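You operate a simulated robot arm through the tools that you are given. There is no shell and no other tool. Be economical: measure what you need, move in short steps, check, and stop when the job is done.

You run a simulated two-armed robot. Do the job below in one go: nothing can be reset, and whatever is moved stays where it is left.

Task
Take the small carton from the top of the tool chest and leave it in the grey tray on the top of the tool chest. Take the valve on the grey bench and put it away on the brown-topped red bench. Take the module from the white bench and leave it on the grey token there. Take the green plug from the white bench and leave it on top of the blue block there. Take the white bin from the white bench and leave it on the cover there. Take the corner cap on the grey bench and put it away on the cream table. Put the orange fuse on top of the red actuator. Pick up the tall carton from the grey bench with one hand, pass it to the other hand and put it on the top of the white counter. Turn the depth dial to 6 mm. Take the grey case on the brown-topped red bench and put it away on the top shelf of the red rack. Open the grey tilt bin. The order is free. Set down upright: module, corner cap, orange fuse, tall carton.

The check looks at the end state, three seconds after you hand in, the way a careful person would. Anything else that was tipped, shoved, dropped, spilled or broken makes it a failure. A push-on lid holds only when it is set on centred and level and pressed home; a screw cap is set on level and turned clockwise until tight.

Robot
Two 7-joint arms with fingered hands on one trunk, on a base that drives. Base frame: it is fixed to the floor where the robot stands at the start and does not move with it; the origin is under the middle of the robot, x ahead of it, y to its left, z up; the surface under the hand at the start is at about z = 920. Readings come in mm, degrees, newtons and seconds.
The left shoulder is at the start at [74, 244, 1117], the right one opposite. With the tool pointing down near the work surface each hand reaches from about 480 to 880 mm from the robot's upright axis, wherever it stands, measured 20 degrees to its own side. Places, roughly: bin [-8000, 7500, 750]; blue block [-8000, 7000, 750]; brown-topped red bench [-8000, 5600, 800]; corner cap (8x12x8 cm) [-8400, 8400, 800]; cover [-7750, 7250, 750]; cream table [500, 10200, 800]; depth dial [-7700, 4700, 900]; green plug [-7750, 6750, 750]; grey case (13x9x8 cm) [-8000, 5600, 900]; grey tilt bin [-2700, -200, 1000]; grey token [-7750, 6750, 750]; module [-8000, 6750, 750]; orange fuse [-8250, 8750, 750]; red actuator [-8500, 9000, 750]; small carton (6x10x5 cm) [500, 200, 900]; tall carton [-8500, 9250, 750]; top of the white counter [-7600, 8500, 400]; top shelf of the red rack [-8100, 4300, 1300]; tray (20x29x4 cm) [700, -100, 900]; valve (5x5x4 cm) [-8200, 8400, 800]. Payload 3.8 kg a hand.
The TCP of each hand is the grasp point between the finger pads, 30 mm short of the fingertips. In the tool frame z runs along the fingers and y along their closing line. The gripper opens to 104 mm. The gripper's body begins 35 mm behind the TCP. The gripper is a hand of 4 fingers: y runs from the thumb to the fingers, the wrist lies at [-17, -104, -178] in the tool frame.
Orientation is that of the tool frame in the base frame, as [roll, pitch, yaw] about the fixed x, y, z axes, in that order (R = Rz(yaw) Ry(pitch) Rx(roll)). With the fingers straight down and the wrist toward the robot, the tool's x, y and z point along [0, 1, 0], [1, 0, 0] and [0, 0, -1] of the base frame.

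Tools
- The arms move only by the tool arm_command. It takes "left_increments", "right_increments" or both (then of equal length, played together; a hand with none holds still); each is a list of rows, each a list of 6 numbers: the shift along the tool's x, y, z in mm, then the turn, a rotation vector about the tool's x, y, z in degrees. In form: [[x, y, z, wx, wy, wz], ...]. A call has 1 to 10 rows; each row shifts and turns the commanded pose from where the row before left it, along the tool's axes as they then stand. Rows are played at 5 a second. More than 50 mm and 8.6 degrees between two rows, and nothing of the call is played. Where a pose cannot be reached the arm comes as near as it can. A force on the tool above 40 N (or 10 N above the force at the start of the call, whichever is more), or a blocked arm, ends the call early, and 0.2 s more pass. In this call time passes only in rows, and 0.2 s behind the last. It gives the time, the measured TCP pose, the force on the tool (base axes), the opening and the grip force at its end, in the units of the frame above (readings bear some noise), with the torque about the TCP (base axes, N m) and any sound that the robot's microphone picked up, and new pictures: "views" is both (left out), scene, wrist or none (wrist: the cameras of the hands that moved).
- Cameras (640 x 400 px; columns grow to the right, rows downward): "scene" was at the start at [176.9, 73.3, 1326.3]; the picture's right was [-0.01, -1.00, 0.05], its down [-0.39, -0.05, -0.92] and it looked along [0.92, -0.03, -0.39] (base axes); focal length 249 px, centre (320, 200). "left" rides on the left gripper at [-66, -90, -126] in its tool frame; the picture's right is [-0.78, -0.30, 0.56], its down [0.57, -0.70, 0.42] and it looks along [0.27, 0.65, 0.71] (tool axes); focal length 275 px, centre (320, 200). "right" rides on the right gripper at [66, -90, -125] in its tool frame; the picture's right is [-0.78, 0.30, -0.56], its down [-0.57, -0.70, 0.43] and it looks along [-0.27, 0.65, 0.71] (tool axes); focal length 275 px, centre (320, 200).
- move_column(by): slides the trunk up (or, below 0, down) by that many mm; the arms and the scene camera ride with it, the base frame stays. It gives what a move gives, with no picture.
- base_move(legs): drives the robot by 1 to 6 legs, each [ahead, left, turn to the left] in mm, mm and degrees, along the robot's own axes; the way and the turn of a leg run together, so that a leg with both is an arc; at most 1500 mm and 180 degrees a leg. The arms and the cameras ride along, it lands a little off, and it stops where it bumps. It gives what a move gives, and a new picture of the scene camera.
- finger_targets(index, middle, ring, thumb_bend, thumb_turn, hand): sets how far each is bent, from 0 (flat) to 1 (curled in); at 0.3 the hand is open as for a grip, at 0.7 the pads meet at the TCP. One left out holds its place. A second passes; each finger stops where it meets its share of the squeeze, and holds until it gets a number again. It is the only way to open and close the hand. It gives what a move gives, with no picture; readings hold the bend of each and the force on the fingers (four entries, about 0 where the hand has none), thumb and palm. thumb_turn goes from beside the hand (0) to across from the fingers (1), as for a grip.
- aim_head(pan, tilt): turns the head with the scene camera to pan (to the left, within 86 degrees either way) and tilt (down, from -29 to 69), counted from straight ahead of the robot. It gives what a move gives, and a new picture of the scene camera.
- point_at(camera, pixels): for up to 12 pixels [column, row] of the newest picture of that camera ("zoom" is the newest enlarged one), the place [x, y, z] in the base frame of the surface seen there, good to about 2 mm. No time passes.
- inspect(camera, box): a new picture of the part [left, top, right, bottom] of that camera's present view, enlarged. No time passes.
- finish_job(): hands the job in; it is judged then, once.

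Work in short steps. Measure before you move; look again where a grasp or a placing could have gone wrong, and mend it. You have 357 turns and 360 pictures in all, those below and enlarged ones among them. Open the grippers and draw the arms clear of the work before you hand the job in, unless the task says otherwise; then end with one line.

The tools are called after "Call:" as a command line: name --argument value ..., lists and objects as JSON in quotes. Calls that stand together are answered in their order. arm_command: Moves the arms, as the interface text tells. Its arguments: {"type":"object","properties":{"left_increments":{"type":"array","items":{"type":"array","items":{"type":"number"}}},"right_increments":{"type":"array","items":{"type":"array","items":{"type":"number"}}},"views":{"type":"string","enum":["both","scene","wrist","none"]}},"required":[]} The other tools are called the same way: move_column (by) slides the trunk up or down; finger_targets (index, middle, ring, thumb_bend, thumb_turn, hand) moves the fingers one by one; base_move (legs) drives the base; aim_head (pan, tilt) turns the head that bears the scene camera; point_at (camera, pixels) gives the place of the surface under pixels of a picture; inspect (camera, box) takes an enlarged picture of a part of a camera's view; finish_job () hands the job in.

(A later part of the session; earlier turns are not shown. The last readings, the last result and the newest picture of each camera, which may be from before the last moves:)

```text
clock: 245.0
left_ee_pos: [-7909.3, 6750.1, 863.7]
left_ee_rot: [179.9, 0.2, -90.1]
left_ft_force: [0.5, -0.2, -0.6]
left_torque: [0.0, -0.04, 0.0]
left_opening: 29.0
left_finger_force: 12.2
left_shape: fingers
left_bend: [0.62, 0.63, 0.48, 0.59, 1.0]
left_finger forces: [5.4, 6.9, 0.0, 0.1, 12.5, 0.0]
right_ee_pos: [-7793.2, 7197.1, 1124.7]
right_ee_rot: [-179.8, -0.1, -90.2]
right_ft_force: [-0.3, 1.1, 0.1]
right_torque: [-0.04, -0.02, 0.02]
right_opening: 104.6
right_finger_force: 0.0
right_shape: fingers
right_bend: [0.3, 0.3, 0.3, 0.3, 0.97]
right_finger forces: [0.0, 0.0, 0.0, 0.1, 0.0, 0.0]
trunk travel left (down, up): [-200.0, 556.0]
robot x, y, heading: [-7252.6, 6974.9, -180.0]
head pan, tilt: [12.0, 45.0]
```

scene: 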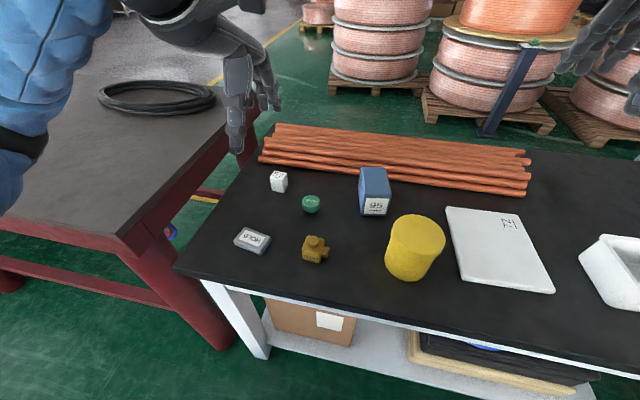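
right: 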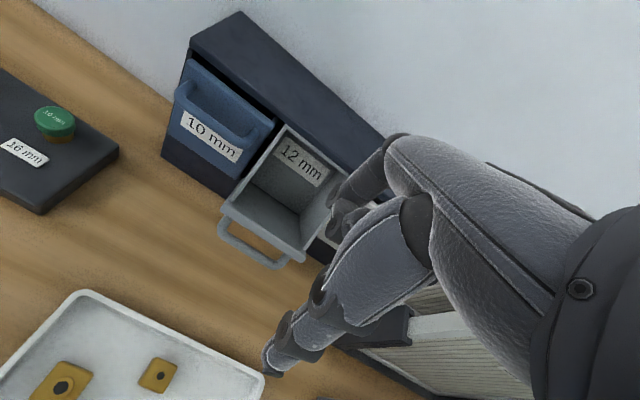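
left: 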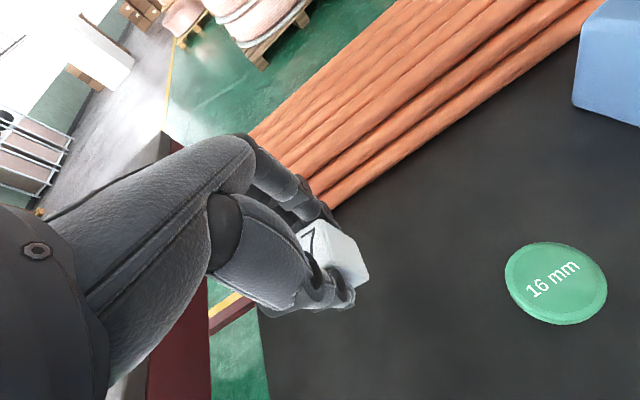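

Module held. I carry it over the token and turn 12° to match.

Call:
arm_command --left_increments '[[0, -46, 0, 0, 0, 0], [0, -46, 0, 0, 0, 0], [0, -45, 0, 0, 0, 0], [0, -45, 0, 0, 0, 0], [0, 0, 0, 0, 0, 6], [0, 0, 0, 0, 0, 5.7]]' --views "both"

```text
clock: 246.4
left_ee_pos: [-7726.6, 6748.3, 862.9]
left_ee_rot: [179.9, 0.3, -101.9]
left_ft_force: [-1.0, -0.1, 0.2]
left_torque: [0.01, -0.01, -0.01]
left_opening: 29.0
left_finger_force: 12.1
left_shape: fingers
left_bend: [0.62, 0.63, 0.48, 0.59, 1.0]
left_finger forces: [5.5, 6.7, 0.0, 0.1, 12.4, 0.0]
right_ee_pos: [-7793.5, 7197.2, 1125.7]
right_ee_rot: [-179.9, 0.0, -90.1]
right_ft_force: [0.0, 0.0, -0.4]
right_torque: [0.02, 0.0, 0.01]
right_opening: 104.6
right_finger_force: 0.0
right_shape: fingers
right_bend: [0.3, 0.3, 0.3, 0.3, 0.97]
right_finger forces: [0.0, 0.0, 0.0, 0.1, 0.1, 0.0]
trunk travel left (down, up): [-200.0, 556.0]
robot x, y, heading: [-7252.4, 6976.4, -180.2]
head pan, tilt: [12.0, 45.0]
```

scene: 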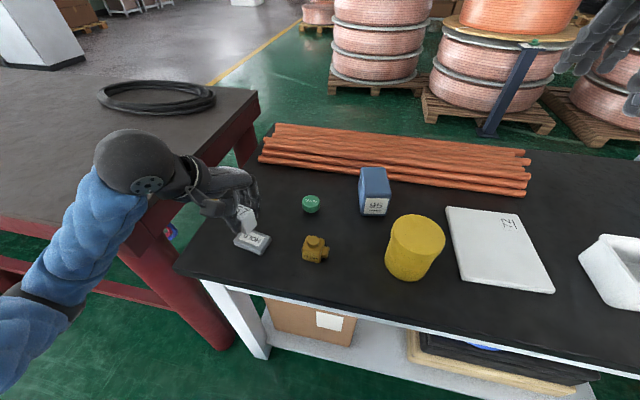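
left: 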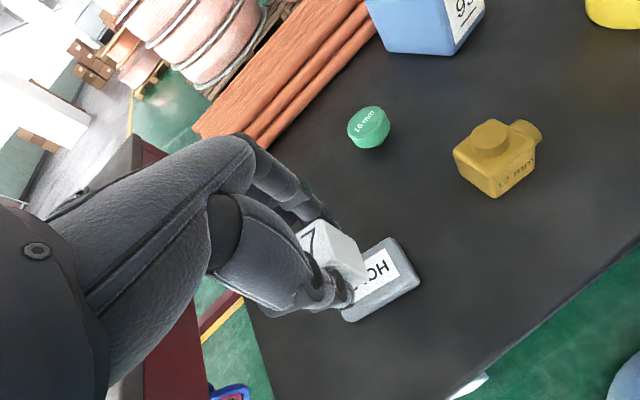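

Aligned well. Lower onto the token.

Call:
arm_command --left_increments '[[-3, 0, 25, 0, 0, 0], [0, 0, 13, 0, 0, 0], [0, 0, 2, 0, 0, 0], [0, 0, 2, 0, 0, 0]]' --views "wrist"

Call:
inspect --camera "scene" --box '[200, 150, 320, 270]'

```text
clock: 247.4
left_ee_pos: [-7726.6, 6752.8, 820.6]
left_ee_rot: [179.7, 0.3, -101.9]
left_ft_force: [-0.4, 1.2, 2.3]
left_torque: [-0.02, -0.01, 0.02]
left_opening: 28.8
left_finger_force: 12.2
left_shape: fingers
left_bend: [0.62, 0.63, 0.48, 0.59, 1.0]
left_finger forces: [5.5, 7.0, 0.0, 0.0, 12.5, 0.1]
right_ee_pos: [-7793.4, 7197.4, 1124.6]
right_ee_rot: [-179.8, 0.0, -90.1]
right_ft_force: [0.8, -0.7, 0.1]
right_torque: [-0.02, 0.0, -0.01]
right_opening: 104.6
right_finger_force: 0.0
right_shape: fingers
right_bend: [0.3, 0.3, 0.3, 0.3, 0.97]
right_finger forces: [0.0, 0.0, 0.0, 0.0, 0.0, 0.1]
trunk travel left (down, up): [-200.0, 556.0]
robot x, y, heading: [-7251.4, 6972.9, -179.9]
head pan, tilt: [12.0, 45.0]
```

left: 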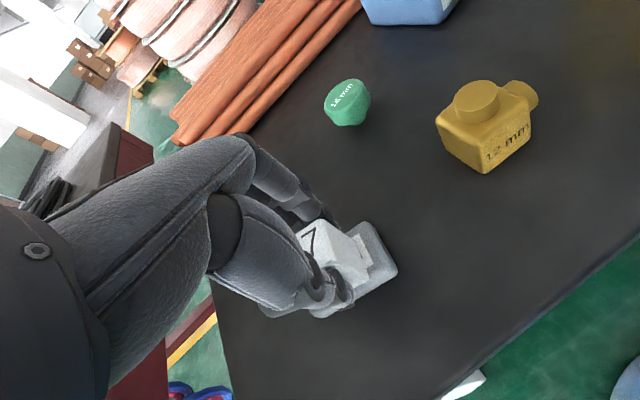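

```text
3.33 times, centred on (260, 210) of scene
```

zoom: 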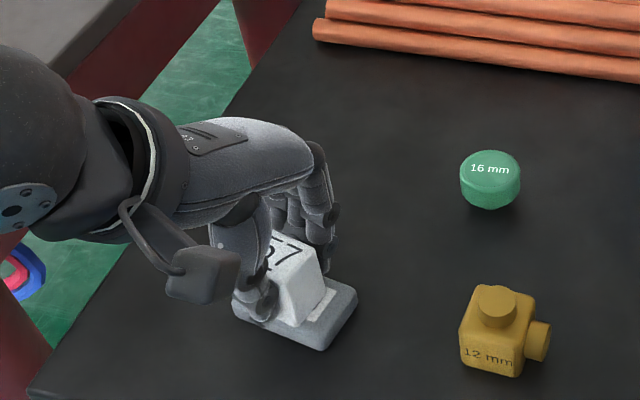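

Contact felt (2.3 N), module sits on the token. Release and rise.

Call:
finger_targets --hand "left" --index 0.48 --middle 0.48 --thumb_bend 0.48

Call:
arm_command --left_increments '[[0, 0, -30, 0, 0, 0], [0, 0, -40, 0, 0, -4], [0, 0, -40, 0, 0, -7.7]]' --views "both"

```text
clock: 248.4
left_ee_pos: [-7727.8, 6752.6, 820.2]
left_ee_rot: [179.9, 0.3, -102.0]
left_ft_force: [0.1, -0.1, -0.3]
left_torque: [0.0, -0.01, -0.01]
left_opening: 58.3
left_finger_force: 0.0
left_shape: fingers
left_bend: [0.48, 0.48, 0.48, 0.48, 1.0]
left_finger forces: [0.0, 0.0, 0.1, 0.1, 0.0, 0.1]
right_ee_pos: [-7792.8, 7197.8, 1123.8]
right_ee_rot: [-179.8, 0.0, -90.2]
right_ft_force: [-0.4, 1.0, 0.6]
right_torque: [0.02, 0.02, -0.03]
right_opening: 104.4
right_finger_force: 0.0
right_shape: fingers
right_bend: [0.3, 0.3, 0.3, 0.3, 0.97]
right_finger forces: [0.0, 0.0, 0.0, 0.0, 0.1, 0.0]
trunk travel left (down, up): [-200.0, 556.0]
robot x, y, heading: [-7252.9, 6972.4, -180.0]
head pan, tilt: [12.0, 45.0]
```

```text
clock: 249.2
left_ee_pos: [-7726.1, 6750.1, 933.0]
left_ee_rot: [-179.9, 0.1, -90.1]
left_ft_force: [0.0, 0.2, 0.8]
left_torque: [0.02, -0.05, 0.03]
left_opening: 58.6
left_finger_force: 0.1
left_shape: fingers
left_bend: [0.48, 0.48, 0.48, 0.48, 1.0]
left_finger forces: [0.0, 0.0, 0.0, 0.0, 0.0, 0.0]
right_ee_pos: [-7792.6, 7197.4, 1125.5]
right_ee_rot: [-179.9, 0.0, -90.0]
right_ft_force: [-0.2, 0.6, 0.1]
right_torque: [0.0, 0.01, -0.03]
right_opening: 104.9
right_finger_force: 0.1
right_shape: fingers
right_bend: [0.3, 0.3, 0.3, 0.3, 0.97]
right_finger forces: [0.0, 0.0, 0.0, 0.1, 0.0, 0.0]
trunk travel left (down, up): [-200.0, 556.0]
robot x, y, heading: [-7254.6, 6976.6, -179.7]
head pan, tilt: [12.0, 45.0]
```

scene: 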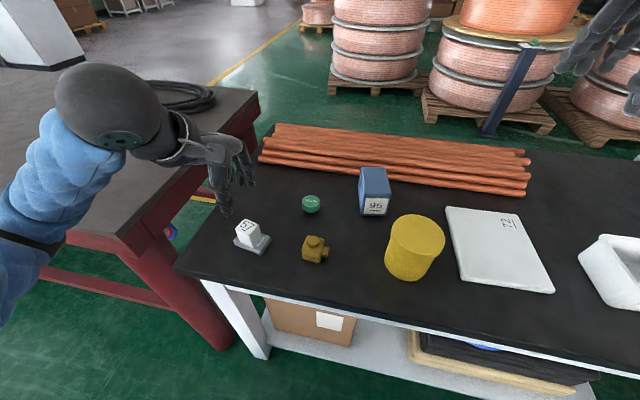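
left: 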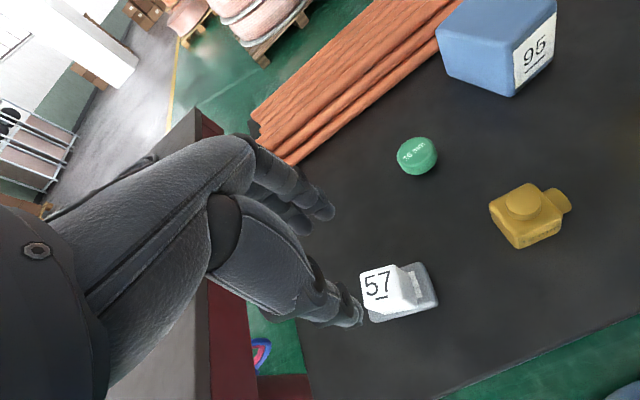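

Module is on the token. Next the green plug, head centre ≈ (−7850, 6850), top 796. I move above it.

Call:
arm_command --left_increments '[[-32, 31, 0, 0, 0, 0], [-32, 31, 0, 0, 0, 0], [-32, 31, 0, 0, 0, 0], [0, 31, 0, 0, 0, 0], [0, 0, 40, 0, 0, 0], [0, 0, 30, 0, 0, 0]]' --views "wrist"

Call:
point_at --camera "left" --pixels '[[380, 280], [400, 290], [420, 270], [370, 300]]'

```text
clock: 250.6
left_ee_pos: [-7854.9, 6848.5, 864.6]
left_ee_rot: [179.9, 0.2, -90.1]
left_ft_force: [0.4, -0.1, 0.2]
left_torque: [0.03, 0.02, -0.03]
left_opening: 58.3
left_finger_force: 0.1
left_shape: fingers
left_bend: [0.48, 0.48, 0.48, 0.48, 1.0]
left_finger forces: [0.0, 0.0, 0.0, 0.0, 0.0, 0.1]
right_ee_pos: [-7793.9, 7197.2, 1125.1]
right_ee_rot: [-179.9, 0.1, -90.0]
right_ft_force: [0.0, 0.2, 0.6]
right_torque: [0.04, -0.02, 0.0]
right_opening: 104.7
right_finger_force: 0.1
right_shape: fingers
right_bend: [0.3, 0.3, 0.3, 0.3, 0.97]
right_finger forces: [0.0, 0.1, 0.1, 0.0, 0.0, 0.0]
trunk travel left (down, up): [-200.0, 556.0]
robot x, y, heading: [-7254.8, 6975.8, -179.9]
head pan, tilt: [12.0, 45.0]
```

left: 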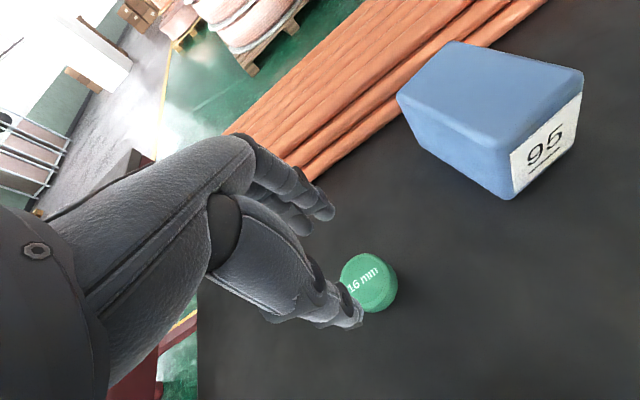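

```text
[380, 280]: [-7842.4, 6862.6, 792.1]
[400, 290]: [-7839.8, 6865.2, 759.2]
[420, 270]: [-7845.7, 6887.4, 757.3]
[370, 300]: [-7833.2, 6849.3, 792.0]
```

Call:
inspect --camera "left" --box '[310, 230, 430, 330]'

Call:
point_at --camera "zoom" --pixels '[[340, 135], [440, 240], [300, 310], [165, 190], [310, 220], [380, 330], [455, 280], [250, 120]]'

Call:
point_at --camera "left" --pixels '[[400, 97], [452, 42], [582, 75], [512, 152], [490, 90]]'

```text
4.00 times, centred on (370, 280) of left
```

zoom: 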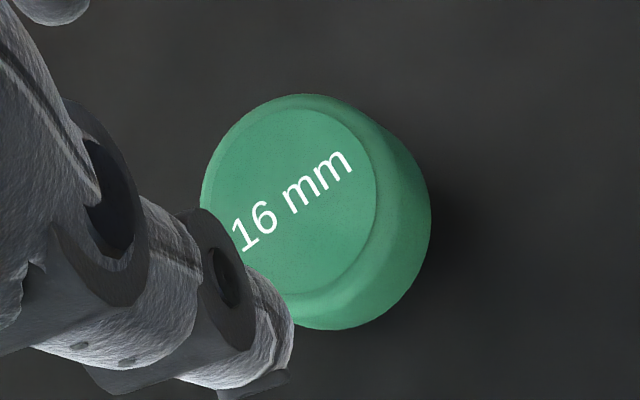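

```text
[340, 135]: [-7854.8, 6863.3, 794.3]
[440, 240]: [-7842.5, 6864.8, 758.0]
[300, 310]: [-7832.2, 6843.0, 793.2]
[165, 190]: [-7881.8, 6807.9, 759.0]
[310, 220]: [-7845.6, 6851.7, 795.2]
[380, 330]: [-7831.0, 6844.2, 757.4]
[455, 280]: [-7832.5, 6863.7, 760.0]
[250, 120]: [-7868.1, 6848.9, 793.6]
```

```text
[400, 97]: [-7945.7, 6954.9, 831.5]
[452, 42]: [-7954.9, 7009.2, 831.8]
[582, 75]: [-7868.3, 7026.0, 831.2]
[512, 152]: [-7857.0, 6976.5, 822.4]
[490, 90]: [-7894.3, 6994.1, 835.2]
```

Plug centre ≈ (−7849, 6849); block top centre ≈ (−7906, 6990), z≈836. I descend and grip the plug's head.

Call:
arm_command --left_increments '[[2, -5, 30, 0, 0, 0], [0, 0, 36, 0, 0, 0]]' --views "none"

Call:
finger_targets --hand "left" --index 0.7 --middle 0.7 --thumb_bend 0.7

Call:
arm_command --left_increments '[[0, 0, -30, 0, 0, 0], [0, 0, -45, 0, 0, 0], [0, 0, -45, 0, 0, 0]]' --views "wrist"

```text
clock: 251.2
left_ee_pos: [-7849.1, 6845.6, 796.4]
left_ee_rot: [179.9, 0.4, -90.2]
left_ft_force: [-0.1, -0.6, -0.6]
left_torque: [0.0, 0.0, 0.0]
left_opening: 58.6
left_finger_force: 0.0
left_shape: fingers
left_bend: [0.48, 0.48, 0.48, 0.48, 1.0]
left_finger forces: [0.0, 0.1, 0.0, 0.1, 0.0, 0.0]
right_ee_pos: [-7794.2, 7197.0, 1124.6]
right_ee_rot: [-179.9, 0.0, -90.2]
right_ft_force: [0.3, 0.8, -0.3]
right_torque: [0.03, 0.02, -0.02]
right_opening: 104.6
right_finger_force: 0.1
right_shape: fingers
right_bend: [0.3, 0.3, 0.3, 0.3, 0.97]
right_finger forces: [0.0, 0.1, 0.1, 0.0, 0.0, 0.0]
trunk travel left (down, up): [-200.0, 556.0]
robot x, y, heading: [-7255.5, 6973.3, -179.9]
head pan, tilt: [12.0, 45.0]
```

```text
clock: 252.2
left_ee_pos: [-7849.0, 6846.1, 797.3]
left_ee_rot: [180.0, 0.2, -90.1]
left_ft_force: [0.4, -0.1, -0.7]
left_torque: [-0.03, 0.0, -0.01]
left_opening: 37.3
left_finger_force: 15.6
left_shape: fingers
left_bend: [0.57, 0.63, 0.48, 0.58, 1.0]
left_finger forces: [9.2, 6.1, 0.0, 0.0, 15.6, 0.1]
right_ee_pos: [-7792.9, 7197.9, 1124.7]
right_ee_rot: [-179.9, -0.1, -90.1]
right_ft_force: [-0.1, -1.0, -0.3]
right_torque: [-0.02, 0.03, -0.03]
right_opening: 104.7
right_finger_force: 0.1
right_shape: fingers
right_bend: [0.3, 0.3, 0.3, 0.3, 0.97]
right_finger forces: [0.1, 0.0, 0.1, 0.0, 0.0, 0.0]
trunk travel left (down, up): [-200.0, 556.0]
robot x, y, heading: [-7253.2, 6972.0, -179.7]
head pan, tilt: [12.0, 45.0]
```

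```text
clock: 253.0
left_ee_pos: [-7848.0, 6844.6, 916.2]
left_ee_rot: [-179.8, 0.2, -90.1]
left_ft_force: [0.3, -0.3, -0.5]
left_torque: [0.0, 0.0, 0.03]
left_opening: 37.5
left_finger_force: 15.8
left_shape: fingers
left_bend: [0.57, 0.63, 0.48, 0.58, 1.0]
left_finger forces: [9.1, 5.9, 0.0, 0.1, 15.5, 0.0]
right_ee_pos: [-7794.2, 7197.5, 1124.8]
right_ee_rot: [-179.7, 0.0, -90.2]
right_ft_force: [-0.7, -0.5, 0.2]
right_torque: [0.02, 0.0, -0.02]
right_opening: 104.8
right_finger_force: 0.0
right_shape: fingers
right_bend: [0.3, 0.3, 0.3, 0.3, 0.97]
right_finger forces: [0.0, 0.0, 0.1, 0.1, 0.0, 0.0]
trunk travel left (down, up): [-200.0, 556.0]
robot x, y, heading: [-7250.6, 6976.0, -180.2]
head pan, tilt: [12.0, 45.0]
```

left: 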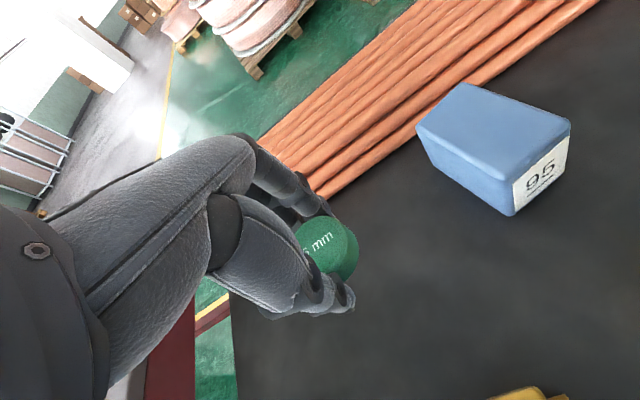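

Held. Carry over the block centre.

Call:
arm_command --left_increments '[[-36, 15, 0, 0, 0, 0], [-36, 15, 0, 0, 0, 0], [-36, 15, 0, 0, 0, 0], [-34, 13, 0, 0, 0, 0]]' --views "both"

```text
clock: 254.0
left_ee_pos: [-7903.8, 6988.6, 915.4]
left_ee_rot: [180.0, 0.2, -90.2]
left_ft_force: [-0.4, 0.3, -0.7]
left_torque: [-0.03, 0.02, 0.03]
left_opening: 37.5
left_finger_force: 14.7
left_shape: fingers
left_bend: [0.57, 0.63, 0.48, 0.58, 1.0]
left_finger forces: [9.1, 6.0, 0.1, 0.0, 15.4, 0.0]
right_ee_pos: [-7793.3, 7197.9, 1124.1]
right_ee_rot: [-179.7, -0.1, -90.0]
right_ft_force: [-0.1, 0.4, 0.3]
right_torque: [0.0, 0.0, 0.0]
right_opening: 104.3
right_finger_force: 0.0
right_shape: fingers
right_bend: [0.3, 0.3, 0.3, 0.3, 0.97]
right_finger forces: [0.1, 0.0, 0.0, 0.0, 0.1, 0.0]
trunk travel left (down, up): [-200.0, 556.0]
robot x, y, heading: [-7253.2, 6974.0, -179.6]
head pan, tilt: [12.0, 45.0]
```

scene: 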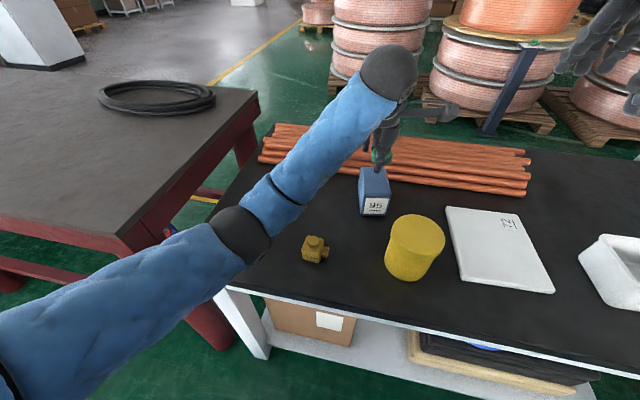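
left: 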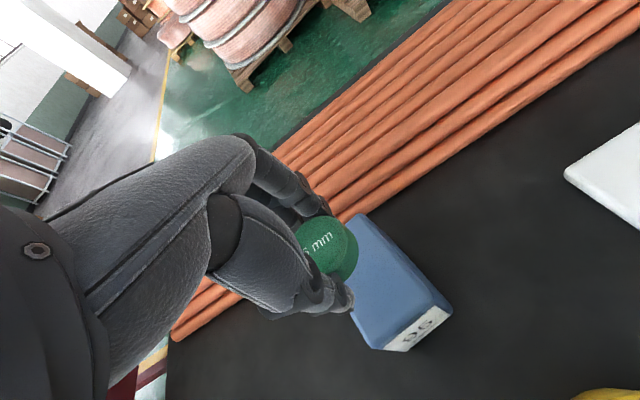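

Lower onto the block (expected contact at TCP z≈871).

Call:
arm_command --left_increments '[[0, 0, 25, 0, 0, 0], [0, 0, 14, 0, 0, 0], [0, 0, 3, 0, 0, 0], [0, 0, 2, 0, 0, 0]]' --views "wrist"

```text
clock: 255.0
left_ee_pos: [-7903.2, 6987.9, 872.7]
left_ee_rot: [-180.0, 0.2, -90.3]
left_ft_force: [-0.4, 0.1, -0.1]
left_torque: [-0.01, 0.02, 0.03]
left_opening: 37.3
left_finger_force: 15.2
left_shape: fingers
left_bend: [0.57, 0.63, 0.48, 0.58, 1.0]
left_finger forces: [9.1, 6.0, 0.0, 0.0, 15.3, 0.1]
right_ee_pos: [-7793.1, 7197.0, 1123.7]
right_ee_rot: [-179.7, 0.0, -90.1]
right_ft_force: [-0.2, -0.4, -0.6]
right_torque: [-0.02, -0.03, 0.0]
right_opening: 104.7
right_finger_force: 0.1
right_shape: fingers
right_bend: [0.3, 0.3, 0.3, 0.3, 0.97]
right_finger forces: [0.0, 0.0, 0.0, 0.1, 0.1, 0.0]
trunk travel left (down, up): [-200.0, 556.0]
robot x, y, heading: [-7254.8, 6976.0, -180.1]
head pan, tilt: [12.0, 45.0]
```

left: 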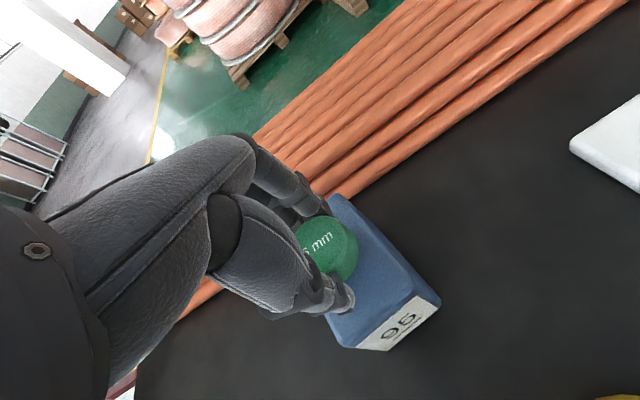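

Call:
arm_command --left_increments '[[0, 0, 2, 0, 0, 0], [0, 0, 2, 0, 0, 0]]' --views "none"

```text
clock: 255.6
left_ee_pos: [-7903.8, 6988.7, 870.7]
left_ee_rot: [179.8, 0.3, -90.2]
left_ft_force: [0.7, -1.4, 10.5]
left_torque: [0.04, -0.08, -0.01]
left_opening: 36.9
left_finger_force: 15.1
left_shape: fingers
left_bend: [0.57, 0.64, 0.48, 0.59, 1.0]
left_finger forces: [8.4, 5.5, 0.0, 0.1, 15.9, 0.0]
right_ee_pos: [-7792.2, 7196.6, 1125.5]
right_ee_rot: [-179.8, -0.1, -90.1]
right_ft_force: [-0.8, -0.3, 0.4]
right_torque: [-0.01, 0.03, -0.02]
right_opening: 104.6
right_finger_force: 0.0
right_shape: fingers
right_bend: [0.3, 0.3, 0.3, 0.3, 0.97]
right_finger forces: [0.0, 0.0, 0.0, 0.1, 0.0, 0.0]
trunk travel left (down, up): [-200.0, 556.0]
robot x, y, heading: [-7253.4, 6975.7, -179.8]
head pan, tilt: [12.0, 45.0]
```

Contact (10 N). I back off 1.5 mm, release and rise.

Call:
arm_command --left_increments '[[0, 0, -1.5, 0, 0, 0]]' --views "none"

Call:
finger_targets --hand "left" --index 0.48 --middle 0.48 --thumb_bend 0.48

Call:
arm_command --left_increments '[[0, 0, -30, 0, 0, 0], [0, 0, -45, 0, 0, 0], [0, 0, -45, 0, 0, 0], [35, -30, 0, 0, 0, 0], [35, -30, 0, 0, 0, 0], [35, -30, 0, 0, 0, 0], [35, -30, 0, 0, 0, 0]]' --views "scene"

```text
clock: 256.0
left_ee_pos: [-7904.8, 6989.9, 869.7]
left_ee_rot: [179.9, 0.4, -90.1]
left_ft_force: [0.8, -0.6, 9.1]
left_torque: [0.0, -0.08, -0.01]
left_opening: 36.9
left_finger_force: 15.1
left_shape: fingers
left_bend: [0.57, 0.64, 0.48, 0.59, 1.0]
left_finger forces: [8.5, 5.8, 0.0, 0.2, 15.8, 0.1]
right_ee_pos: [-7793.1, 7197.8, 1125.8]
right_ee_rot: [-179.8, 0.0, -90.0]
right_ft_force: [0.3, -0.1, -0.4]
right_torque: [0.0, 0.02, 0.0]
right_opening: 104.7
right_finger_force: 0.1
right_shape: fingers
right_bend: [0.3, 0.3, 0.3, 0.3, 0.97]
right_finger forces: [0.0, 0.1, 0.0, 0.1, 0.0, 0.1]
trunk travel left (down, up): [-200.0, 556.0]
robot x, y, heading: [-7254.9, 6973.4, -179.8]
head pan, tilt: [12.0, 45.0]
```

```text
clock: 257.0
left_ee_pos: [-7903.1, 6989.5, 869.5]
left_ee_rot: [-180.0, 0.2, -90.2]
left_ft_force: [1.2, 1.0, 2.4]
left_torque: [-0.04, 0.07, 0.02]
left_opening: 58.4
left_finger_force: 0.9
left_shape: fingers
left_bend: [0.48, 0.49, 0.48, 0.48, 1.0]
left_finger forces: [0.1, 2.4, 0.0, 0.1, 0.0, 0.0]
right_ee_pos: [-7793.3, 7197.4, 1125.7]
right_ee_rot: [-179.8, 0.0, -90.1]
right_ft_force: [-0.3, 0.2, 0.7]
right_torque: [-0.01, 0.02, 0.0]
right_opening: 104.4
right_finger_force: 0.1
right_shape: fingers
right_bend: [0.3, 0.3, 0.3, 0.3, 0.97]
right_finger forces: [0.1, 0.1, 0.0, 0.0, 0.1, 0.0]
trunk travel left (down, up): [-200.0, 556.0]
robot x, y, heading: [-7249.2, 6973.2, -179.8]
head pan, tilt: [12.0, 45.0]
```

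```text
clock: 258.6
left_ee_pos: [-7858.9, 6851.9, 938.6]
left_ee_rot: [179.8, 0.2, -90.1]
left_ft_force: [0.9, -0.8, -0.1]
left_torque: [-0.02, 0.0, 0.03]
left_opening: 58.5
left_finger_force: 0.1
left_shape: fingers
left_bend: [0.48, 0.48, 0.48, 0.48, 1.0]
left_finger forces: [0.1, 0.1, 0.0, 0.0, 0.0, 0.1]
left hand out of reach, approached as far as the arm can: row 4, 5, 6, 7
right_ee_pos: [-7792.9, 7197.0, 1124.6]
right_ee_rot: [-179.9, 0.0, -90.1]
right_ft_force: [-0.3, 0.7, 0.3]
right_torque: [0.0, 0.0, 0.0]
right_opening: 104.7
right_finger_force: 0.0
right_shape: fingers
right_bend: [0.3, 0.3, 0.3, 0.3, 0.97]
right_finger forces: [0.1, 0.0, 0.0, 0.0, 0.0, 0.0]
trunk travel left (down, up): [-200.0, 556.0]
robot x, y, heading: [-7251.8, 6974.0, -179.7]
head pan, tilt: [12.0, 45.0]
```

scene: 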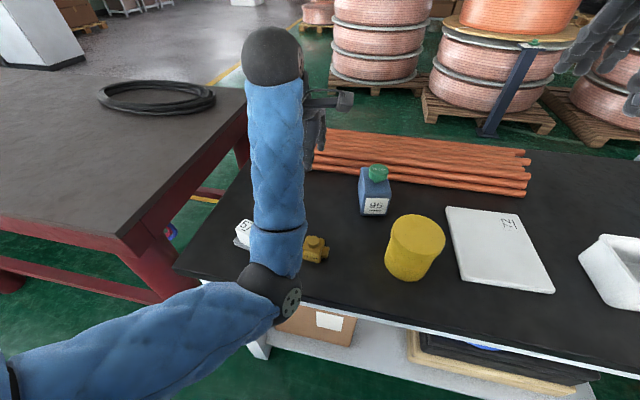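

Plug is on the block. The elbow flipped inward and low again; I raise the trunk for safety, then unflip with the same wrist-out motion.

Call:
move_column --by 200

Call:
arm_command --left_increments '[[0, 0, 0, 0, 0, 8.5], [0, 0, 0, 0, 0, 8.5], [0, 0, 0, 0, 0, 8.5], [0, 0, 0, 0, 0, 8.5], [0, 0, 0, 0, 0, 8.5], [0, 0, 0, 0, 0, 8.5], [0, 0, 0, 0, 0, 8.5], [0, 0, 0, 0, 0, 8.5], [0, 0, 0, 0, 0, 8.5]]' --views "none"

Call:
arm_command --left_increments '[[-37, -15, 0, 0, 0, 0], [-37, -15, 0, 0, 0, 0], [-37, -15, 0, 0, 0, 0], [-37, -15, 0, 0, 0, 0], [0, 0, 0, 0, 0, -8.5], [0, 0, 0, 0, 0, -8.5], [0, 0, 0, 0, 0, -8.5], [0, 0, 0, 0, 0, -8.5], [0, 0, 0, 0, 0, -8.5], [0, 0, 0, 0, 0, -8.5]]' --views "scene"

```text
clock: 260.8
left_ee_pos: [-7860.5, 6853.2, 1136.2]
left_ee_rot: [-180.0, 0.3, -90.2]
left_ft_force: [-0.7, 0.0, -0.5]
left_torque: [-0.03, 0.0, 0.01]
left_opening: 58.7
left_finger_force: 0.1
left_shape: fingers
left_bend: [0.48, 0.48, 0.48, 0.48, 1.0]
left_finger forces: [0.0, 0.0, 0.0, 0.1, 0.1, 0.0]
right_ee_pos: [-7794.2, 7197.5, 1324.6]
right_ee_rot: [-179.8, 0.0, -90.1]
right_ft_force: [0.4, 0.3, 0.3]
right_torque: [-0.01, -0.01, 0.01]
right_opening: 104.3
right_finger_force: 0.0
right_shape: fingers
right_bend: [0.3, 0.3, 0.3, 0.3, 0.97]
right_finger forces: [0.0, 0.0, 0.0, 0.0, 0.0, 0.0]
trunk travel left (down, up): [-400.0, 356.0]
robot x, y, heading: [-7253.7, 6971.4, -180.0]
head pan, tilt: [12.0, 45.0]
```

```text
clock: 262.8
left_ee_pos: [-7860.0, 6852.8, 1136.7]
left_ee_rot: [179.6, 0.0, -166.7]
left_ft_force: [0.0, 0.4, 0.2]
left_torque: [0.01, 0.0, 0.02]
left_opening: 58.7
left_finger_force: 0.1
left_shape: fingers
left_bend: [0.48, 0.48, 0.48, 0.48, 1.0]
left_finger forces: [0.0, 0.0, 0.0, 0.0, 0.0, 0.1]
right_ee_pos: [-7792.3, 7197.7, 1324.1]
right_ee_rot: [-179.8, 0.0, -90.1]
right_ft_force: [-0.9, -0.6, 0.0]
right_torque: [-0.01, 0.04, -0.02]
right_opening: 104.4
right_finger_force: 0.1
right_shape: fingers
right_bend: [0.3, 0.3, 0.3, 0.3, 0.97]
right_finger forces: [0.0, 0.0, 0.0, 0.1, 0.0, 0.1]
trunk travel left (down, up): [-400.0, 356.0]
robot x, y, heading: [-7258.4, 6975.9, -180.2]
head pan, tilt: [12.0, 45.0]
```

```text
clock: 265.0
left_ee_pos: [-7702.8, 6829.3, 1135.9]
left_ee_rot: [179.9, 0.3, -115.5]
left_ft_force: [-0.4, -0.9, 0.6]
left_torque: [0.02, 0.03, 0.06]
left_opening: 58.4
left_finger_force: 0.0
left_shape: fingers
left_bend: [0.48, 0.48, 0.48, 0.48, 1.0]
left_finger forces: [0.1, 0.0, 0.0, 0.0, 0.1, 0.1]
right_ee_pos: [-7793.4, 7198.6, 1324.9]
right_ee_rot: [-179.8, 0.0, -90.1]
right_ft_force: [0.6, -0.2, 0.3]
right_torque: [0.01, 0.02, -0.01]
right_opening: 104.5
right_finger_force: 0.1
right_shape: fingers
right_bend: [0.3, 0.3, 0.3, 0.3, 0.97]
right_finger forces: [0.0, 0.0, 0.1, 0.0, 0.0, 0.0]
trunk travel left (down, up): [-400.0, 356.0]
robot x, y, heading: [-7251.8, 6972.2, -180.0]
head pan, tilt: [12.0, 45.0]
```

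scene: 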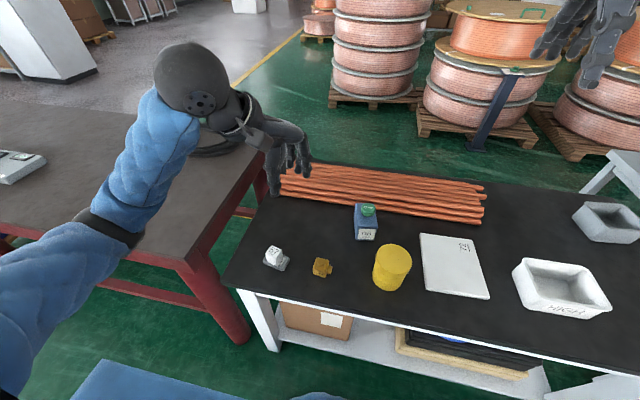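

All upright. Now the white bin and the cover: zoom and measure.

Call:
inspect --camera "scene" --box '[410, 220, 620, 330]'

Call:
point_at --camera "zoom" --pixels '[[35, 45], [180, 65], [240, 232], [60, 215], [315, 130], [345, 220], [365, 290], [585, 290], [605, 250], [530, 150], [330, 135], [430, 200]]'

```text
3.05 times, centred on (515, 275) of scene
```

zoom: 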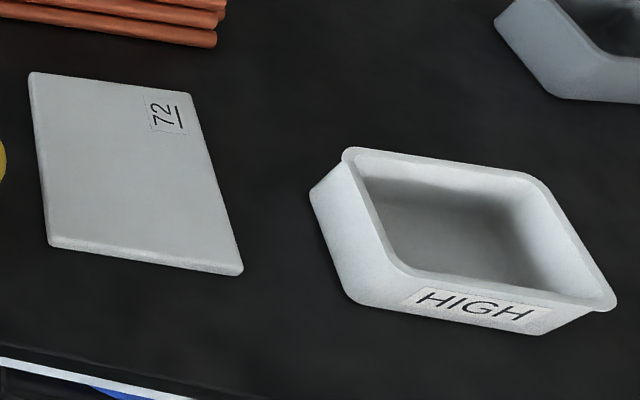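

```text
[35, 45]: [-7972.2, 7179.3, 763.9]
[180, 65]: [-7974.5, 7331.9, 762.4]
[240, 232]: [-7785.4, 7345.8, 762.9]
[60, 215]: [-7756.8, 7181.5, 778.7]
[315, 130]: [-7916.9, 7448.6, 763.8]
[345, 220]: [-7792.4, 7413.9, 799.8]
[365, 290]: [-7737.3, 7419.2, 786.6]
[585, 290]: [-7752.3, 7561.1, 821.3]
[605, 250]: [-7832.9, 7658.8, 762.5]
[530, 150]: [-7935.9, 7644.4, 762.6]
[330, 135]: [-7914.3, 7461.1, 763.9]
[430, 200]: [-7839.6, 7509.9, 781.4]
```

Call:
point_at --camera "zoom" --pixels '[[352, 153], [520, 178], [610, 303], [400, 270], [440, 160], [500, 285], [365, 215], [575, 240], [45, 78], [180, 97], [235, 268], [55, 240]]'

```text
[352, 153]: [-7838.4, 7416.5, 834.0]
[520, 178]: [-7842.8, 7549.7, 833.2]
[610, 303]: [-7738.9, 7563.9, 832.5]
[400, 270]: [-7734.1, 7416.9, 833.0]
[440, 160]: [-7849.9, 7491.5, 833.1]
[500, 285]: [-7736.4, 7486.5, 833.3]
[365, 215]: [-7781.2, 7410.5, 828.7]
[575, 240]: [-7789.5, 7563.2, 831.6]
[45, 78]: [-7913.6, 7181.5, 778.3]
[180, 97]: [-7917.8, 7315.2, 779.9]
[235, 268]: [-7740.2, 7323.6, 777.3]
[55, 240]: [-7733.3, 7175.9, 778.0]
```

Bin: rim 120 (x) × 158 (y), centre (−7790, 7488), rim z 833; cover centre (−7826, 7249), top 778. I drive right ~205 mm, lower the trunk 150 mm and open the right hand wide.

Call:
base_move --legs '[[0, -205, 0]]'

Call:
move_column --by -150

Call:
finger_targets --hand "right" --index 0.12 --middle 0.12 --ring 0.12 --thumb_bend 0.12 --thumb_turn 1

Call:
aim_head --pan -15 --tilt 45

```text
clock: 266.6
left_ee_pos: [-7703.3, 7037.9, 1135.8]
left_ee_rot: [179.9, 0.2, -115.4]
left_ft_force: [0.4, 0.6, -0.1]
left_torque: [-0.02, -0.01, -0.01]
left_opening: 58.4
left_finger_force: 0.0
left_shape: fingers
left_bend: [0.48, 0.48, 0.48, 0.48, 1.0]
left_finger forces: [0.1, 0.0, 0.0, 0.0, 0.1, 0.1]
right_ee_pos: [-7794.6, 7405.8, 1323.7]
right_ee_rot: [-179.8, -0.2, -89.9]
right_ft_force: [0.0, -0.3, 0.2]
right_torque: [-0.08, -0.01, 0.0]
right_opening: 104.3
right_finger_force: 0.0
right_shape: fingers
right_bend: [0.3, 0.3, 0.3, 0.3, 0.97]
right_finger forces: [0.0, 0.0, 0.1, 0.0, 0.0, 0.0]
trunk travel left (down, up): [-400.0, 356.0]
robot x, y, heading: [-7249.7, 7182.0, -179.8]
head pan, tilt: [12.0, 45.0]
```

scene: 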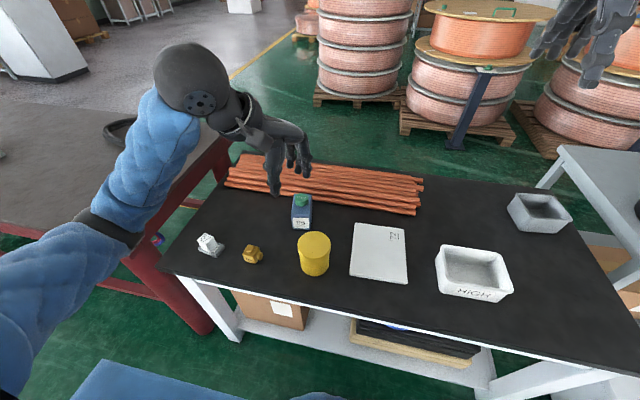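

```text
clock: 268.4
left_ee_pos: [-7701.3, 7037.2, 987.1]
left_ee_rot: [179.8, 0.2, -115.4]
left_ft_force: [1.2, -0.3, 0.8]
left_torque: [0.01, 0.0, -0.03]
left_opening: 58.3
left_finger_force: 0.0
left_shape: fingers
left_bend: [0.48, 0.48, 0.48, 0.48, 1.0]
left_finger forces: [0.1, 0.0, 0.1, 0.0, 0.1, 0.0]
right_ee_pos: [-7794.3, 7404.2, 1174.7]
right_ee_rot: [-179.9, 0.0, -89.9]
right_ft_force: [0.6, 0.7, 0.3]
right_torque: [-0.01, 0.01, 0.0]
right_opening: 104.6
right_finger_force: 0.0
right_shape: fingers
right_bend: [0.3, 0.3, 0.3, 0.3, 0.97]
right_finger forces: [0.1, 0.0, 0.0, 0.0, 0.0, 0.0]
trunk travel left (down, up): [-250.0, 506.0]
robot x, y, heading: [-7254.6, 7185.9, -179.5]
head pan, tilt: [12.0, 45.0]
```

```text
clock: 269.4
left_ee_pos: [-7703.6, 7037.6, 984.4]
left_ee_rot: [179.9, 0.2, -115.5]
left_ft_force: [-0.1, -0.8, -0.2]
left_torque: [0.01, -0.01, -0.03]
left_opening: 58.5
left_finger_force: 0.1
left_shape: fingers
left_bend: [0.48, 0.48, 0.48, 0.48, 1.0]
left_finger forces: [0.0, 0.0, 0.1, 0.0, 0.0, 0.0]
right_ee_pos: [-7793.8, 7404.3, 1176.0]
right_ee_rot: [-179.7, 0.1, -89.9]
right_ft_force: [-0.5, -0.3, 0.3]
right_torque: [0.0, 0.0, 0.02]
right_opening: 142.2
right_finger_force: 0.1
right_shape: fingers
right_bend: [0.12, 0.12, 0.12, 0.12, 0.96]
right_finger forces: [0.1, 0.0, 0.0, 0.0, 0.0, 0.0]
trunk travel left (down, up): [-250.0, 506.0]
robot x, y, heading: [-7256.4, 7183.3, -179.3]
head pan, tilt: [12.0, 45.0]
```

```text
clock: 270.3
left_ee_pos: [-7702.4, 7036.8, 986.4]
left_ee_rot: [179.8, 0.1, -115.5]
left_ft_force: [-1.2, 0.6, -0.7]
left_torque: [-0.04, 0.01, 0.0]
left_opening: 58.7
left_finger_force: 0.0
left_shape: fingers
left_bend: [0.48, 0.48, 0.48, 0.48, 1.0]
left_finger forces: [0.1, 0.0, 0.1, 0.1, 0.1, 0.0]
right_ee_pos: [-7794.8, 7404.7, 1174.2]
right_ee_rot: [-179.8, 0.0, -89.9]
right_ft_force: [0.8, -0.2, 1.5]
right_torque: [0.0, 0.01, -0.01]
right_opening: 142.2
right_finger_force: 0.1
right_shape: fingers
right_bend: [0.12, 0.12, 0.12, 0.12, 0.96]
right_finger forces: [0.0, 0.0, 0.1, 0.1, 0.0, 0.0]
trunk travel left (down, up): [-250.0, 506.0]
robot x, y, heading: [-7255.3, 7186.5, -179.7]
head pan, tilt: [-15.0, 45.0]
```

scene: 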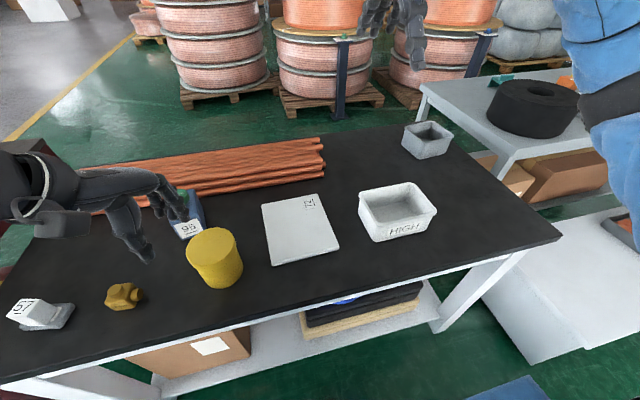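

Opening 142 mm. I re-measure the bin's rim from this closer view.

Call:
inspect --camera "scene" --box '[345, 172, 450, 250]'

Call:
point_at --camera "zoom" --pixels '[[105, 110], [360, 80], [540, 240], [150, 290], [230, 88], [350, 262], [120, 200], [460, 160], [200, 400], [480, 360]]'

```text
5.13 times, centred on (398, 211) of scene
```

zoom: 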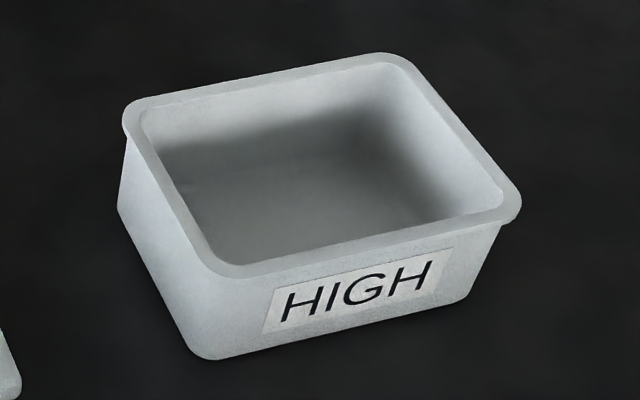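

```text
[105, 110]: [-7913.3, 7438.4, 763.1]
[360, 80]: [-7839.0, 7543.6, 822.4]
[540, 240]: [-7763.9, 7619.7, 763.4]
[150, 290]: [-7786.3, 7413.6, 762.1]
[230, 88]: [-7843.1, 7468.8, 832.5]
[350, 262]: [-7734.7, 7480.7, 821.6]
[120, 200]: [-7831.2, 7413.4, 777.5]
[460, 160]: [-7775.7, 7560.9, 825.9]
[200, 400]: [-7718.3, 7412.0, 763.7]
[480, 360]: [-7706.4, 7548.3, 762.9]
```

Bin centre (−7790, 7489). I move the right hand above it and down to z≈905.

Call:
arm_command --right_increments '[[-40, -3, 0, 0, 0, -1.9], [-41, -2, 0, 0, 0, 0], [0, 0, 45, 0, 0, 0], [0, 0, 45, 0, 0, 0], [0, 0, 45, 0, 0, 0], [0, 0, 45, 0, 0, 0], [0, 0, 45, 0, 0, 0], [0, 0, 44, 0, 0, 0]]' --views "both"

```text
clock: 272.1
left_ee_pos: [-7704.1, 7038.1, 985.4]
left_ee_rot: [179.9, 0.2, -115.6]
left_ft_force: [0.6, 0.7, 0.1]
left_torque: [0.01, 0.01, -0.01]
left_opening: 58.4
left_finger_force: 0.1
left_shape: fingers
left_bend: [0.48, 0.48, 0.48, 0.48, 1.0]
left_finger forces: [0.1, 0.1, 0.1, 0.0, 0.0, 0.0]
right_ee_pos: [-7790.0, 7486.6, 906.5]
right_ee_rot: [-179.9, 0.0, -87.9]
right_ft_force: [0.1, 0.4, 0.1]
right_torque: [-0.02, 0.0, -0.02]
right_opening: 142.3
right_finger_force: 0.0
right_shape: fingers
right_bend: [0.12, 0.12, 0.12, 0.12, 0.96]
right_finger forces: [0.0, 0.0, 0.0, 0.0, 0.0, 0.0]
trunk travel left (down, up): [-250.0, 506.0]
robot x, y, heading: [-7253.8, 7183.4, -179.8]
head pan, tilt: [-15.0, 45.0]
```

scene: 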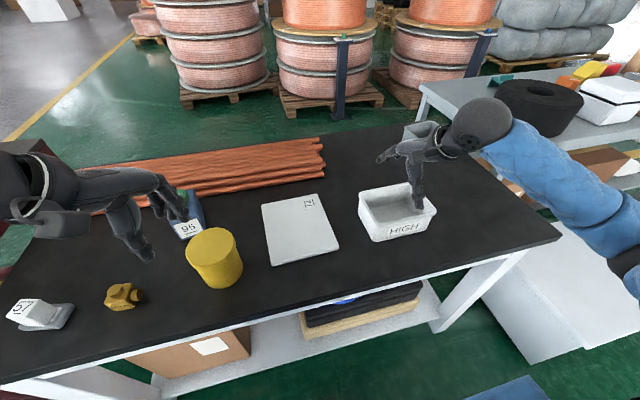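
right: 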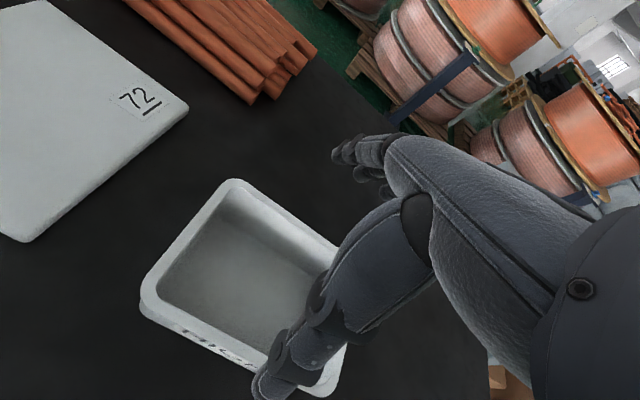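

Descend to TCP z≈840 with force watch.

Call:
arm_command --right_increments '[[0, 0, 30, 0, 0, 0], [0, 0, 20, 0, 0, 0], [0, 0, 10, 0, 0, 0], [0, 0, 6, 0, 0, 0]]' --views "wrist"

Call:
inspect --camera "scene" --box '[345, 120, 450, 250]'

```text
clock: 273.1
left_ee_pos: [-7702.7, 7037.3, 985.9]
left_ee_rot: [179.9, 0.1, -115.6]
left_ft_force: [-0.3, 0.0, -0.2]
left_torque: [-0.04, -0.03, 0.01]
left_opening: 58.5
left_finger_force: 0.0
left_shape: fingers
left_bend: [0.48, 0.48, 0.48, 0.48, 1.0]
left_finger forces: [0.0, 0.0, 0.0, 0.0, 0.0, 0.0]
right_ee_pos: [-7790.4, 7487.5, 840.3]
right_ee_rot: [-179.7, 0.0, -88.1]
right_ft_force: [0.2, -0.6, 1.0]
right_torque: [-0.01, 0.03, -0.01]
right_opening: 142.4
right_finger_force: 0.1
right_shape: fingers
right_bend: [0.12, 0.12, 0.12, 0.12, 0.96]
right_finger forces: [0.0, 0.0, 0.0, 0.0, 0.0, 0.0]
trunk travel left (down, up): [-250.0, 506.0]
robot x, y, heading: [-7256.8, 7185.0, -179.7]
head pan, tilt: [-15.0, 45.0]
```

right: 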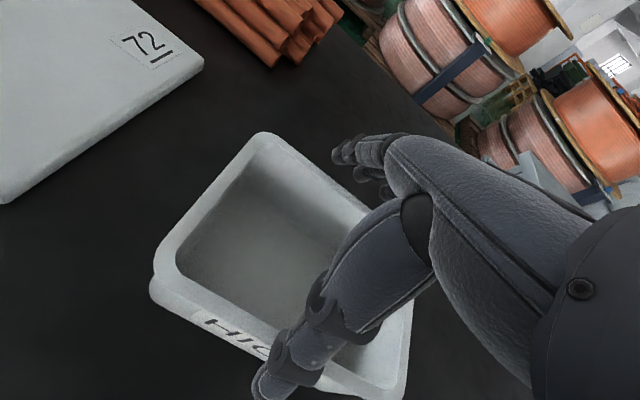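

```text
3.08 times, centred on (398, 185) of scene
```

zoom: 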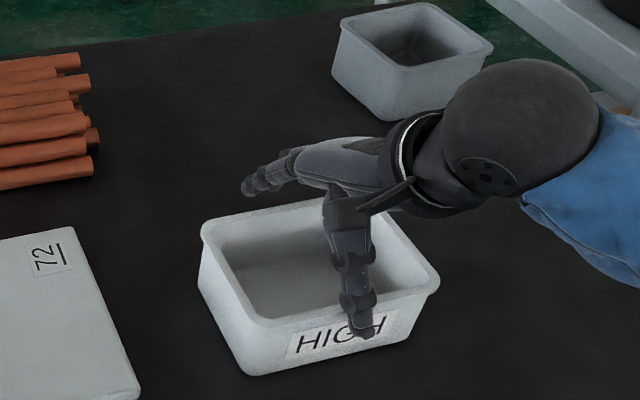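

Thumb is in front of the wall, fingers beyond the back. Close.

Call:
finger_targets --hand "right" --index 0.6 --middle 0.6 --ring 0.6 --thumb_bend 0.6

Call:
inspect --camera "scene" --box '[345, 120, 450, 250]'

```text
clock: 274.1
left_ee_pos: [-7702.1, 7036.2, 985.4]
left_ee_rot: [179.8, 0.1, -115.5]
left_ft_force: [0.6, 0.5, 0.6]
left_torque: [0.03, 0.04, -0.04]
left_opening: 58.5
left_finger_force: 0.2
left_shape: fingers
left_bend: [0.48, 0.48, 0.48, 0.48, 1.0]
left_finger forces: [0.0, 0.1, 0.0, 0.0, 0.0, 0.0]
right_ee_pos: [-7790.2, 7487.3, 841.8]
right_ee_rot: [-180.0, 0.0, -88.0]
right_ft_force: [-3.6, 0.0, 9.1]
right_torque: [0.09, 0.8, 0.03]
right_opening: 111.0
right_finger_force: 25.1
right_shape: fingers
right_bend: [0.29, 0.38, 0.36, 0.2, 0.98]
right_finger forces: [12.3, 8.3, 8.9, 0.0, 21.0, 0.0]
trunk travel left (down, up): [-250.0, 506.0]
robot x, y, heading: [-7253.1, 7182.0, -180.0]
head pan, tilt: [-15.0, 45.0]
```

```text
3.08 times, centred on (398, 185) of scene
```

zoom: 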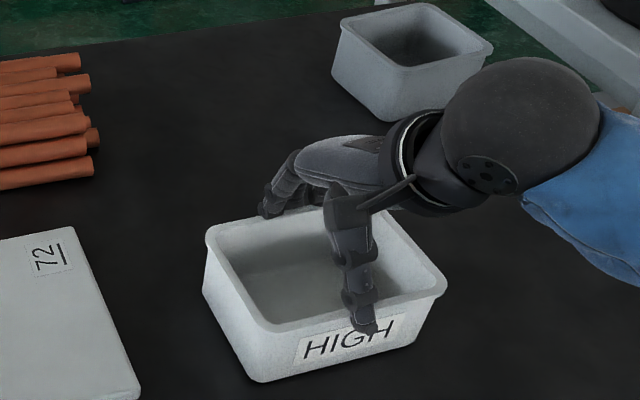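

Gripped at 25 N. Lift slightly and check.

Call:
arm_command --right_increments '[[0, 0, -12, 0, 0, 0], [0, 0, -15, 0, 0, 0], [0, 0, -20, 0, 0, 0]]' --views "both"

```text
clock: 274.9
left_ee_pos: [-7703.4, 7036.4, 986.6]
left_ee_rot: [179.9, 0.2, -115.5]
left_ft_force: [0.5, -0.6, 0.4]
left_torque: [0.0, 0.0, -0.01]
left_opening: 58.4
left_finger_force: 0.0
left_shape: fingers
left_bend: [0.48, 0.48, 0.48, 0.48, 1.0]
left_finger forces: [0.0, 0.0, 0.0, 0.1, 0.0, 0.0]
right_ee_pos: [-7790.6, 7486.4, 886.5]
right_ee_rot: [-179.8, 0.1, -88.0]
right_ft_force: [0.5, -0.2, -1.6]
right_torque: [-0.02, -0.01, 0.02]
right_opening: 111.2
right_finger_force: 24.8
right_shape: fingers
right_bend: [0.29, 0.38, 0.37, 0.19, 0.98]
right_finger forces: [9.8, 7.9, 8.5, 0.0, 23.1, 0.1]
trunk travel left (down, up): [-250.0, 506.0]
robot x, y, heading: [-7255.8, 7183.5, -179.9]
head pan, tilt: [-15.0, 45.0]
```

scene: 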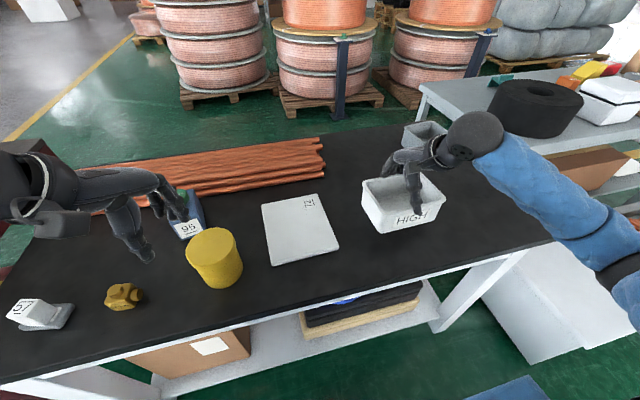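
right: 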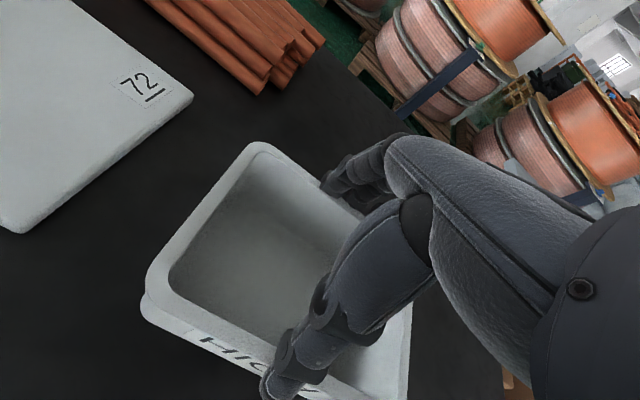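

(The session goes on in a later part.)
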